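You operate a simulated robot arm through the tools that you are given. There is no shell and no other tool. Be economical: measure what you need, move in short steps, check, and stop when the job is done.

Carry out the task below with a simulated robot arm. There is one attempt and no reset: what you move stays moved.

JOB
Take the orange box from the top of the small bench and put it on top of the closed black case on the top of the small bench.
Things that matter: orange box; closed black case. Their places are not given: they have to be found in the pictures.

Only the result counts: the job must be done as asked and must still hold three seconds after the hand-in. Knocking over, shifting, dropping, spilling or breaking anything else fails it.

ROBOT AND FRAMES
A 6-joint arm with a two-finger parallel gripper, fixed in place. Base frame: the origin is at the foot of the arm, x ahead of it, y to its left, z up; the work surface is at about z = 0. Readings come in mm, rad, newtons and seconds.
With the tool pointing down near the work surface it reaches from about 140 to 580 mm from the base axis. Its first joint turns from -1.152 to 1.152 rad. Payload 2.1 kg.
Tool frame: the origin (TCP) lies between the finger pads and is the grasp point; the fingertips stand 30 mm ahead of it; z points along the fingers, y is the line along which they close. The gripper opens to 94 mm. The fingers are 28 mm wide and 10 mm thick; the gripper's body (50 by 96 mm) begins 55 mm behind the TCP.
Orientation is that of the tool frame in the base frame, as a unit quaternion [x, y, z, w]. With the fingers straight down and closing along the base's y, the tool's x points along the base's -x, its y along +y and its z along -z.

CONTROLS
- The arm moves only by the tool servo_tool. Its argument "commands" is text: rows parted by semicolons, each of 4 numbers parted by spaces: the shift along the tool's x, y, z in mm, then the turn about the tool's z in degrees. In form: x y z yaw; .... A call has 1 to 10 rows; each row is the pose to reach, as a shift and turn from the pose commanded when the call began, along the tool's axes at that moment. "gripper" is the gripper command, from -1 (shut) to 1 (fully open), values between in proportion, set as the call begins (left out, the last holds). Each row takes 0.2 s and may step no farther than 50 mm and 0.15 rad from the row before; otherwise, or with a gripper value out of range, the whole call is refused. A pose out of reach is approached as far as the arm can. The call stops where the force on the tool passes 40 N (or 10 N more than at its start, if that is more) or the arm is blocked; 0.2 s more then pass. Each finger travels about 72 mm/s and halts on what it meets, pressing with about 28 N; the grip force reading is that of the motor and also rises with nothing between the fingers. The clock runs only during rows and for 0.2 s after the last one: add rows that repeat a pose to give the fingers time. It gives the time, the measured TCP pose, the force on the tool (base axes), the opening and the grip force at its end, in the units of the frame above (readings bear some noise).
- Cameras (640 x 400 px; columns grow to the right, rows downward): "scene" is fixed at [60.3, -372.3, 478.4]; the picture's right is [0.80, -0.60, 0.00], its down [-0.29, -0.39, -0.87] and it looks along [0.52, 0.70, -0.49] (base axes); focal length 330 px, centre (320, 200). "wrist" rides on the gripper at [-37, 0, -58] in the tool frame; the picture's right is [0.00, -1.00, 0.00], its down [0.97, 0.00, -0.24] and it looks along [0.24, 0.00, 0.97] (tool axes); focal length 218 px, centre (320, 200).
- get_image(camera): a new picture of that camera. It takes no simulated time.
- point_at(camera, pixels): there is no depth. For up to 12 entries [column, row, z] of the newest picture of that camera ("zoom" is the newest enlarged one), the place [x, y] in the base frame at which the ray of that pixel passes the height z, good to about 2 mm, but the place of the scene camera against the robot may be out by one fixed shift of up to 18 mm in any direction. It takes no simulated time.
- zoom(camera, box): a new picture of the part [left, top, right, bottom] of that camera's present view, enlarged. It takes no simulated time.
- finish_job(): hands the job in; it is judged then, once.

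Keep the steps short. Do not move on a guess: measure, check each grasp and each placing, and mend mistakes. In all there are 60 turns and 20 pictures (those below and enlarged ones count). Leave the gripper open and the arm clear of the work at the hand-in unless told otherwise, and finish with a single line.

The tools are called after "Call:" by a JSON object that holds its "fn" and its "kwargs". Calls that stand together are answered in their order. servo_tool: Moves the arm, as the interface text tells. Its arguments: {"type":"object","properties":{"commands":{"type":"string"},"gripper":{"type":"number"}},"required":["commands"]} The other tools are called the same way: get_image (camera) takes a picture; point_at (camera, pixels) gives the place at which the rays of pixels pass given heights; zoom (camera, box) takes an enlarged picture of a part of a camera's view; finish_job () hands the job in.

At the start:

```text
clock: 0.0
position: [301.9, 7.5, 325.0]
ee_rot: [0.0, 1.0, 0.0, 0.0]
contact_force: [0.1, 0.6, -0.1]
gripper_width: 94.1
gripper_force: 0.2
```

scene: 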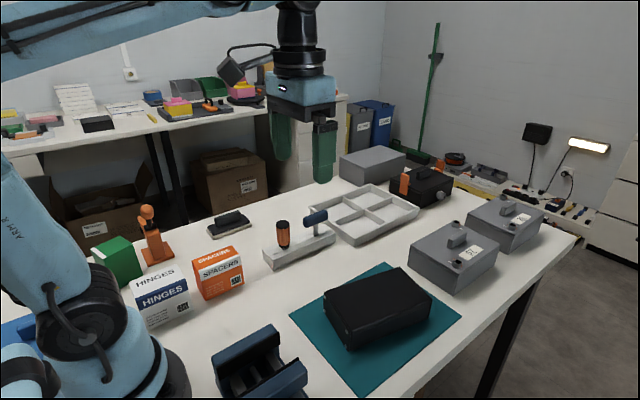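
wrist: 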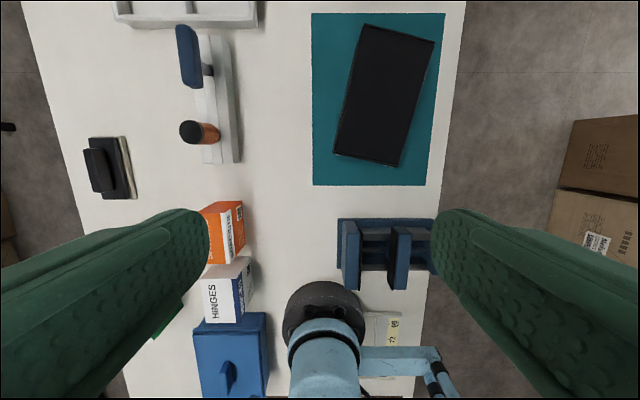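

I see the orange SPACERS box near scene (218,272) and the black case on the teal mat near (377,307). I'll enlarge both to measure them.

Call:
{"fn": "zoom", "kwargs": {"camera": "scene", "box": [120, 200, 280, 340]}}

Call:
{"fn": "zoom", "kwargs": {"camera": "wrist", "box": [180, 180, 280, 280]}}

Call:
{"fn": "point_at", "kwargs": {"camera": "wrist", "pixels": [[362, 24, 45], [434, 41, 45], [399, 167, 45], [333, 155, 45], [312, 13, 0], [445, 13, 0], [312, 185, 0], [427, 186, 0], [245, 243, 0], [241, 201, 60]]}}

Call:
{"fn": "point_at", "kwargs": {"camera": "scene", "pixels": [[386, 263, 0], [289, 315, 0], [461, 318, 0], [204, 300, 0], [245, 285, 0], [348, 350, 0], [431, 310, 0]]}}

```text
2.86 times, centred on (200, 270) of scene
```

zoom: 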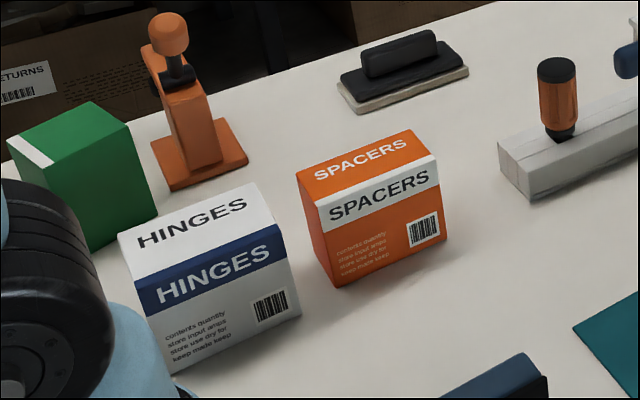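

```text
4.00 times, centred on (230, 230) of wrist
```

zoom: 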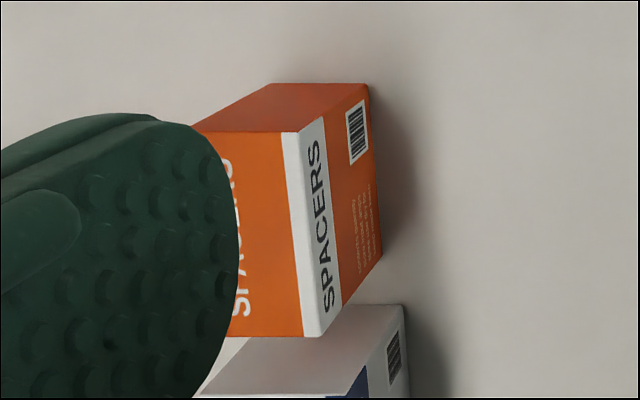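

```text
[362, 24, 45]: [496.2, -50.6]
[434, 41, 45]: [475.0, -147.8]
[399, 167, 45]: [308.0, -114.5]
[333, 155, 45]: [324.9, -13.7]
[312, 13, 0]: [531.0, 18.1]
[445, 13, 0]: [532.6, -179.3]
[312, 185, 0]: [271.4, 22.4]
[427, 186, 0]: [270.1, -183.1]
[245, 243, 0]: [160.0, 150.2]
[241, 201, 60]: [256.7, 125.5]
```

```text
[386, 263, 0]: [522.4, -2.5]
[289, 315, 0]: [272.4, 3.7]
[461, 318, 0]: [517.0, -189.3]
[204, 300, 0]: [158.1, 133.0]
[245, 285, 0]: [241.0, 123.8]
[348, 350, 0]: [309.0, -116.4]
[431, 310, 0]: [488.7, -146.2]
```

Zooms show the box clearly. I'll find its height by matching the top and bottom corners of its front and +x faces in the wrist zoom: top (283,132), (303,337); bottom (369,87), (382,255).

Call:
{"fn": "point_at", "kwargs": {"camera": "zoom", "pixels": [[369, 87, 0], [382, 255, 0], [268, 84, 0], [283, 132, 50], [283, 132, 60], [283, 132, 70], [303, 337, 60], [303, 337, 70], [193, 126, 60], [193, 126, 70], [403, 306, 0], [365, 366, 60]]}}

Call:
{"fn": "point_at", "kwargs": {"camera": "scene", "pixels": [[167, 342, 0], [194, 267, 60], [241, 254, 60], [198, 273, 60], [222, 244, 60], [274, 270, 0]]}}

```text
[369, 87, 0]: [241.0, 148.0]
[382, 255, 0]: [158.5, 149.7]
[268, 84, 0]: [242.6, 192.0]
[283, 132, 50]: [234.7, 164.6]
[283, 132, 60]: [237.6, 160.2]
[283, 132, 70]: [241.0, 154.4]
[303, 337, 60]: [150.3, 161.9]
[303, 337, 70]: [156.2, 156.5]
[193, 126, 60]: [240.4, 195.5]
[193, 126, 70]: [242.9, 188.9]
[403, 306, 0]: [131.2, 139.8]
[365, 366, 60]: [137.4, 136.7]
```

```text
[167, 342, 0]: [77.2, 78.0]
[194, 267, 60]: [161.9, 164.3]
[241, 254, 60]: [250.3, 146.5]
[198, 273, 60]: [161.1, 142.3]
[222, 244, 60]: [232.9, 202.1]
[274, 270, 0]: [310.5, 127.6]
```

Box measures about x 158–241, y 149–192, height ~75–80 mm, centre (200,170.5), aligned with the base axes; its 43 mm side is along y, which matches the closing line. Next I move above it at z≈250 with the gripper open and look for neighbours.

Call:
{"fn": "servo_tool", "kwargs": {"commands": "20 33 15 0; 41 65 30 0; 61 98 45 0; 82 130 60 0; 102 163 75 0; 102 163 75 0", "gripper": 1}}

Call:
{"fn": "get_image", "kwargs": {"camera": "wrist"}}

Call:
{"fn": "zoom", "kwargs": {"camera": "scene", "box": [280, 240, 480, 390]}}

```text
clock: 1.4
position: [197.7, 169.9, 250.2]
ee_rot: [0.0, 1.0, 0.0, 0.0]
contact_force: [0.5, -0.2, -0.6]
gripper_width: 94.1
gripper_force: 0.0
```

```text
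15 pictures are left
```

wrist: 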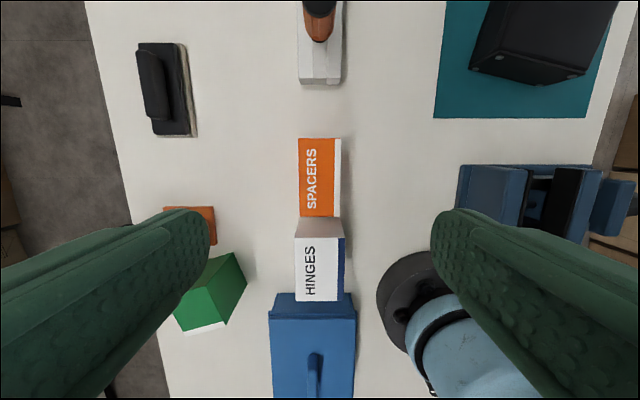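

```text
2.67 times, centred on (380, 315) of scene
```

zoom: 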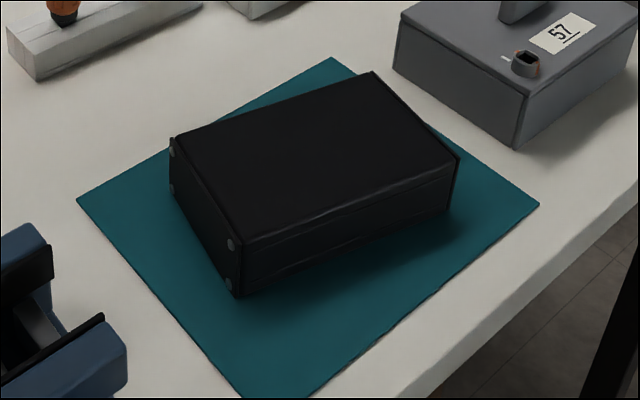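

The case lid is flat. The arm is above the box; its top is now at (298–335, 138–217) in the wrist view. I'll refine the box's centre/height, the clamp on the left, and the case height from the scene zoom.

Call:
{"fn": "point_at", "kwargs": {"camera": "wrist", "pixels": [[298, 138, 70], [335, 138, 70], [298, 217, 70], [335, 217, 70], [298, 138, 78], [335, 138, 78], [335, 217, 78], [341, 139, 0], [216, 207, 0], [216, 244, 0], [216, 207, 80]]}}

Call:
{"fn": "point_at", "kwargs": {"camera": "zoom", "pixels": [[237, 297, 0], [236, 245, 30], [236, 245, 40], [236, 245, 50], [236, 245, 60], [173, 143, 45], [373, 72, 45], [459, 158, 45], [334, 57, 0], [539, 204, 0], [77, 200, 0]]}}

```text
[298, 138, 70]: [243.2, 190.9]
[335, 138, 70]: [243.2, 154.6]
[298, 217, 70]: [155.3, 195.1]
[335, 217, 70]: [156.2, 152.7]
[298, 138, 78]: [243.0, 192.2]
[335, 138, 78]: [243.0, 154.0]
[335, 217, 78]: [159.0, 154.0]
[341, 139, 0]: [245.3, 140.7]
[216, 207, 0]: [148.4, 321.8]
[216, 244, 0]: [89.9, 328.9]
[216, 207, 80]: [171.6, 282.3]
```

```text
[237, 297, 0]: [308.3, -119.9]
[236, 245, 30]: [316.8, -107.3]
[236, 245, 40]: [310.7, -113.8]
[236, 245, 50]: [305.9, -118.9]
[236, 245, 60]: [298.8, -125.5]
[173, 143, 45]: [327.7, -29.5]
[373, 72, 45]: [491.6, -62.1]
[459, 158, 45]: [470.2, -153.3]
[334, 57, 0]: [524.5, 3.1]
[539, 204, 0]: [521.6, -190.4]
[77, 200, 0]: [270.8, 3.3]
```

Box centre ≈ (200,172), height ≈ 73; case top ≈ 48 mm with centre ≈ (401,-80). The nearest neighbour on the left is at y>280, so the fingers are clear. Descending to TCP z≈45.

Call:
{"fn": "servo_tool", "kwargs": {"commands": "-2 2 45 0; -2 2 90 0; -2 2 130 0; -2 2 170 0; -2 2 190 0; -2 2 205 0; -2 2 205 0"}}

```text
clock: 3.0
position: [200.9, 173.5, 44.5]
ee_rot: [0.0, 1.0, 0.0, -0.001]
contact_force: [0.4, -0.2, 0.2]
gripper_width: 94.2
gripper_force: 0.1
```

At z 44.5 with no contact. Closing the fingers now, about 0.4 s of travel needed.

Call:
{"fn": "servo_tool", "kwargs": {"commands": "0 0 0 0; 0 0 0 0; 0 0 0 0; 0 0 0 0; 0 0 0 0", "gripper": -1}}

```text
clock: 4.2
position: [201.3, 172.6, 45.6]
ee_rot: [-0.001, 1.0, 0.0, 0.0]
contact_force: [-0.4, 0.1, -1.2]
gripper_width: 48.9
gripper_force: 27.9
```

The fingers stopped at 48.9 mm with 28 N, so the box is held. Lifting straight up to z≈200 and looking.

Call:
{"fn": "servo_tool", "kwargs": {"commands": "0 0 -15 0; 0 0 -45 0; 0 0 -80 0; 0 0 -120 0; 0 0 -155 0; 0 0 -155 0"}}

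Call:
{"fn": "get_image", "kwargs": {"camera": "scene"}}

```text
clock: 5.6
position: [198.7, 170.9, 200.5]
ee_rot: [-0.001, 1.0, 0.0, 0.001]
contact_force: [-0.7, -0.4, -1.4]
gripper_width: 48.8
gripper_force: 27.6
```

```text
13 pictures are left
```

scene: 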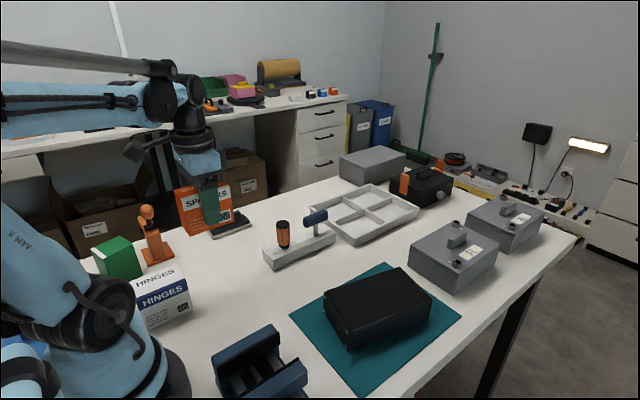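

The box is lifted level. Carrying it at z≈200 to above the case centre (401,-80), turning 12° on the way to line up with the case.

Call:
{"fn": "servo_tool", "kwargs": {"commands": "-20 -25 0 0; -45 -56 0 2; -72 -89 0 4; -100 -124 0 6; -128 -159 0 8; -155 -192 0 10; -180 -223 0 11; -195 -242 0 12; -202 -251 0 12; -202 -251 0 12"}}

Call:
{"fn": "get_image", "kwargs": {"camera": "wrist"}}

Call:
{"fn": "get_image", "kwargs": {"camera": "scene"}}

```text
clock: 7.8
position: [402.8, -80.1, 200.5]
ee_rot: [0.104, 0.995, 0.0, 0.0]
contact_force: [0.3, 0.0, -0.7]
gripper_width: 48.8
gripper_force: 28.3
```

```text
12 pictures are left
```

wrist: 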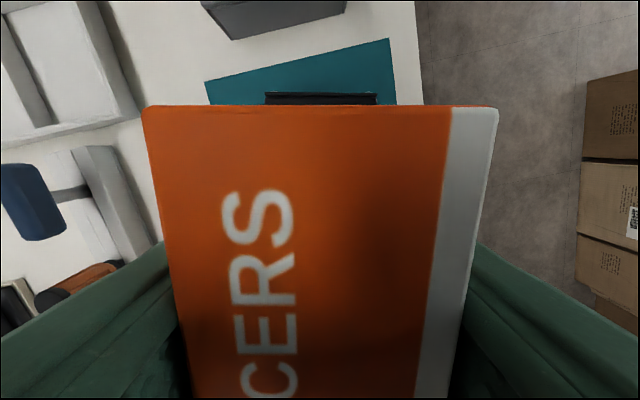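

```text
11 pictures are left
```

scene: 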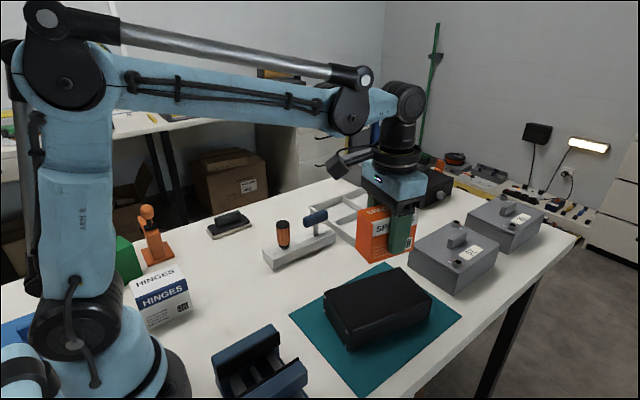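

In the wrist view the case's far edge (row ~92, columns 265–376) is level and centred on column 320, so alignment is good. Checking its distance and descending to TCP z≈105 (box bottom ≈ 60, still above the lid).

Call:
{"fn": "point_at", "kwargs": {"camera": "wrist", "pixels": [[265, 92, 48], [376, 92, 48]]}}

Call:
{"fn": "servo_tool", "kwargs": {"commands": "0 0 30 0; 0 0 60 0; 0 0 85 0; 0 0 95 0; 0 0 95 0"}}

Call:
{"fn": "zoom", "kwargs": {"camera": "scene", "box": [280, 210, 480, 360]}}

```text
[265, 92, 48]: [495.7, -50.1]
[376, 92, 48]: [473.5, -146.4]
```

```text
clock: 9.0
position: [402.4, -79.7, 106.4]
ee_rot: [0.105, 0.994, 0.0, 0.0]
contact_force: [0.1, -1.0, -0.2]
gripper_width: 48.6
gripper_force: 27.7
```

```text
2.67 times, centred on (380, 285) of scene
```

zoom: 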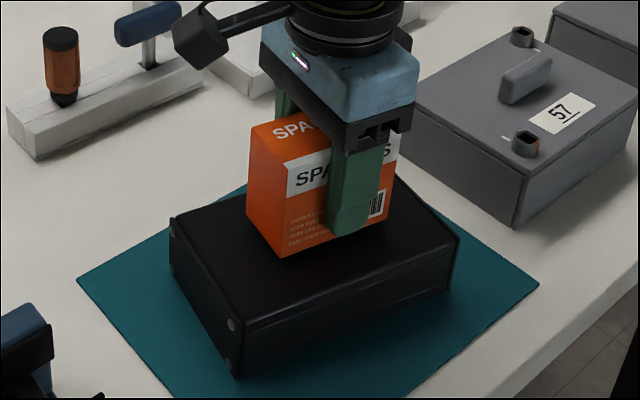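

The box hovers over the middle of the lid. Lowering in small steps, watching the force.

Call:
{"fn": "servo_tool", "kwargs": {"commands": "0 0 2 0; 0 0 4 0; 0 0 6 0; 0 0 8 0; 0 0 8 0"}}

```text
clock: 10.2
position: [402.9, -78.2, 97.4]
ee_rot: [0.105, 0.995, -0.001, 0.0]
contact_force: [-1.8, -6.1, 31.1]
gripper_width: 48.6
gripper_force: 28.4
```

Contact: 31 N upward at z≈97, so the box is on the lid. I'll ease up 1 mm to relieve the pressure and check.

Call:
{"fn": "servo_tool", "kwargs": {"commands": "0 0 -1 0; 0 0 -1 0"}}

Call:
{"fn": "zoom", "kwargs": {"camera": "scene", "box": [280, 210, 480, 360]}}

```text
clock: 10.8
position: [404.3, -77.7, 97.9]
ee_rot: [0.104, 0.995, 0.001, 0.0]
contact_force: [0.0, 0.5, -0.9]
gripper_width: 48.6
gripper_force: 28.1
```

```text
2.67 times, centred on (380, 285) of scene
```

zoom: 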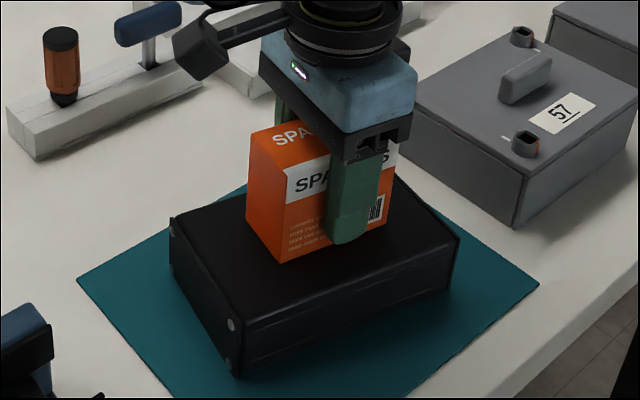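

The box sits on the lid and the case has not moved (corners same as before). The force is now near 0 so any gap is at most a millimetre. Going down 0.7 mm and then releasing.

Call:
{"fn": "servo_tool", "kwargs": {"commands": "0 0 0.6 0; 0 0 0.6 0"}}

Call:
{"fn": "servo_tool", "kwargs": {"commands": "0 0 0 0; 0 0 0 0; 0 0 0 0; 0 0 0 0; 0 0 0 0", "gripper": 1}}

```text
clock: 11.4
position: [403.8, -79.6, 96.7]
ee_rot: [0.105, 0.994, 0.0, 0.0]
contact_force: [-1.2, -0.4, 0.1]
gripper_width: 48.6
gripper_force: 28.2
```

```text
clock: 12.6
position: [403.1, -78.1, 98.4]
ee_rot: [0.104, 0.995, 0.0, 0.001]
contact_force: [0.3, -0.4, 0.0]
gripper_width: 93.8
gripper_force: 0.0
```

The gripper is fully open. Raising straight up and checking.

Call:
{"fn": "servo_tool", "kwargs": {"commands": "0 0 -15 0; 0 0 -45 0; 0 0 -85 0; 0 0 -130 0; 0 0 -175 0; 0 0 -200 0; 0 0 -200 0"}}

Call:
{"fn": "get_image", "kwargs": {"camera": "scene"}}

Call:
{"fn": "get_image", "kwargs": {"camera": "wrist"}}

```text
clock: 14.2
position: [403.6, -77.7, 299.8]
ee_rot: [0.105, 0.994, 0.0, 0.0]
contact_force: [0.3, -0.1, -0.1]
gripper_width: 93.9
gripper_force: 0.1
```

```text
8 pictures are left
```

scene: 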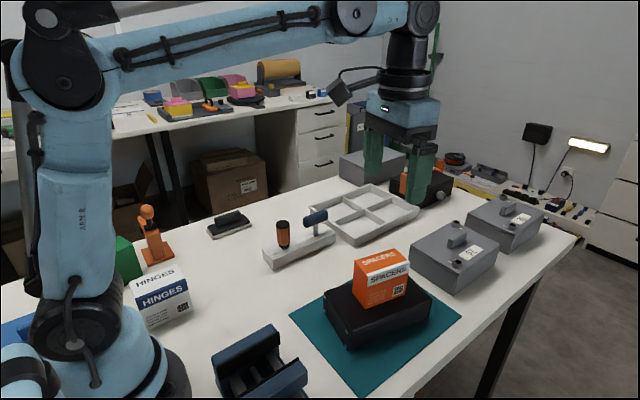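

```text
7 pictures are left
```

wrist: 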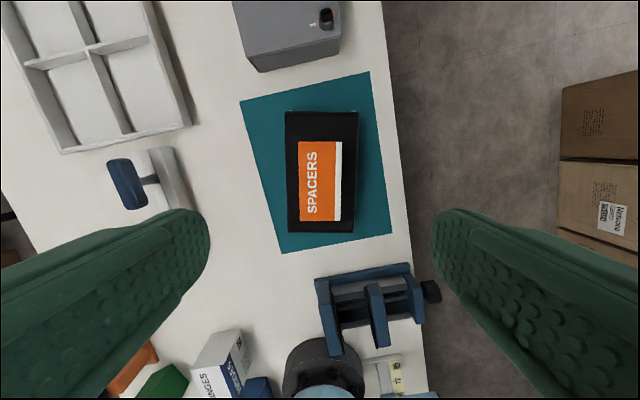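

The box stands upright in the middle of the case lid, the case and everything else are where they were, and the arm is clear with the gripper open. Handing in.

Call:
{"fn": "finish_job", "kwargs": {}}

```text
The job is handed in.
```

The orange SPACERS box now stands upright on top of the closed black case, nothing else was moved, and the job is handed in.
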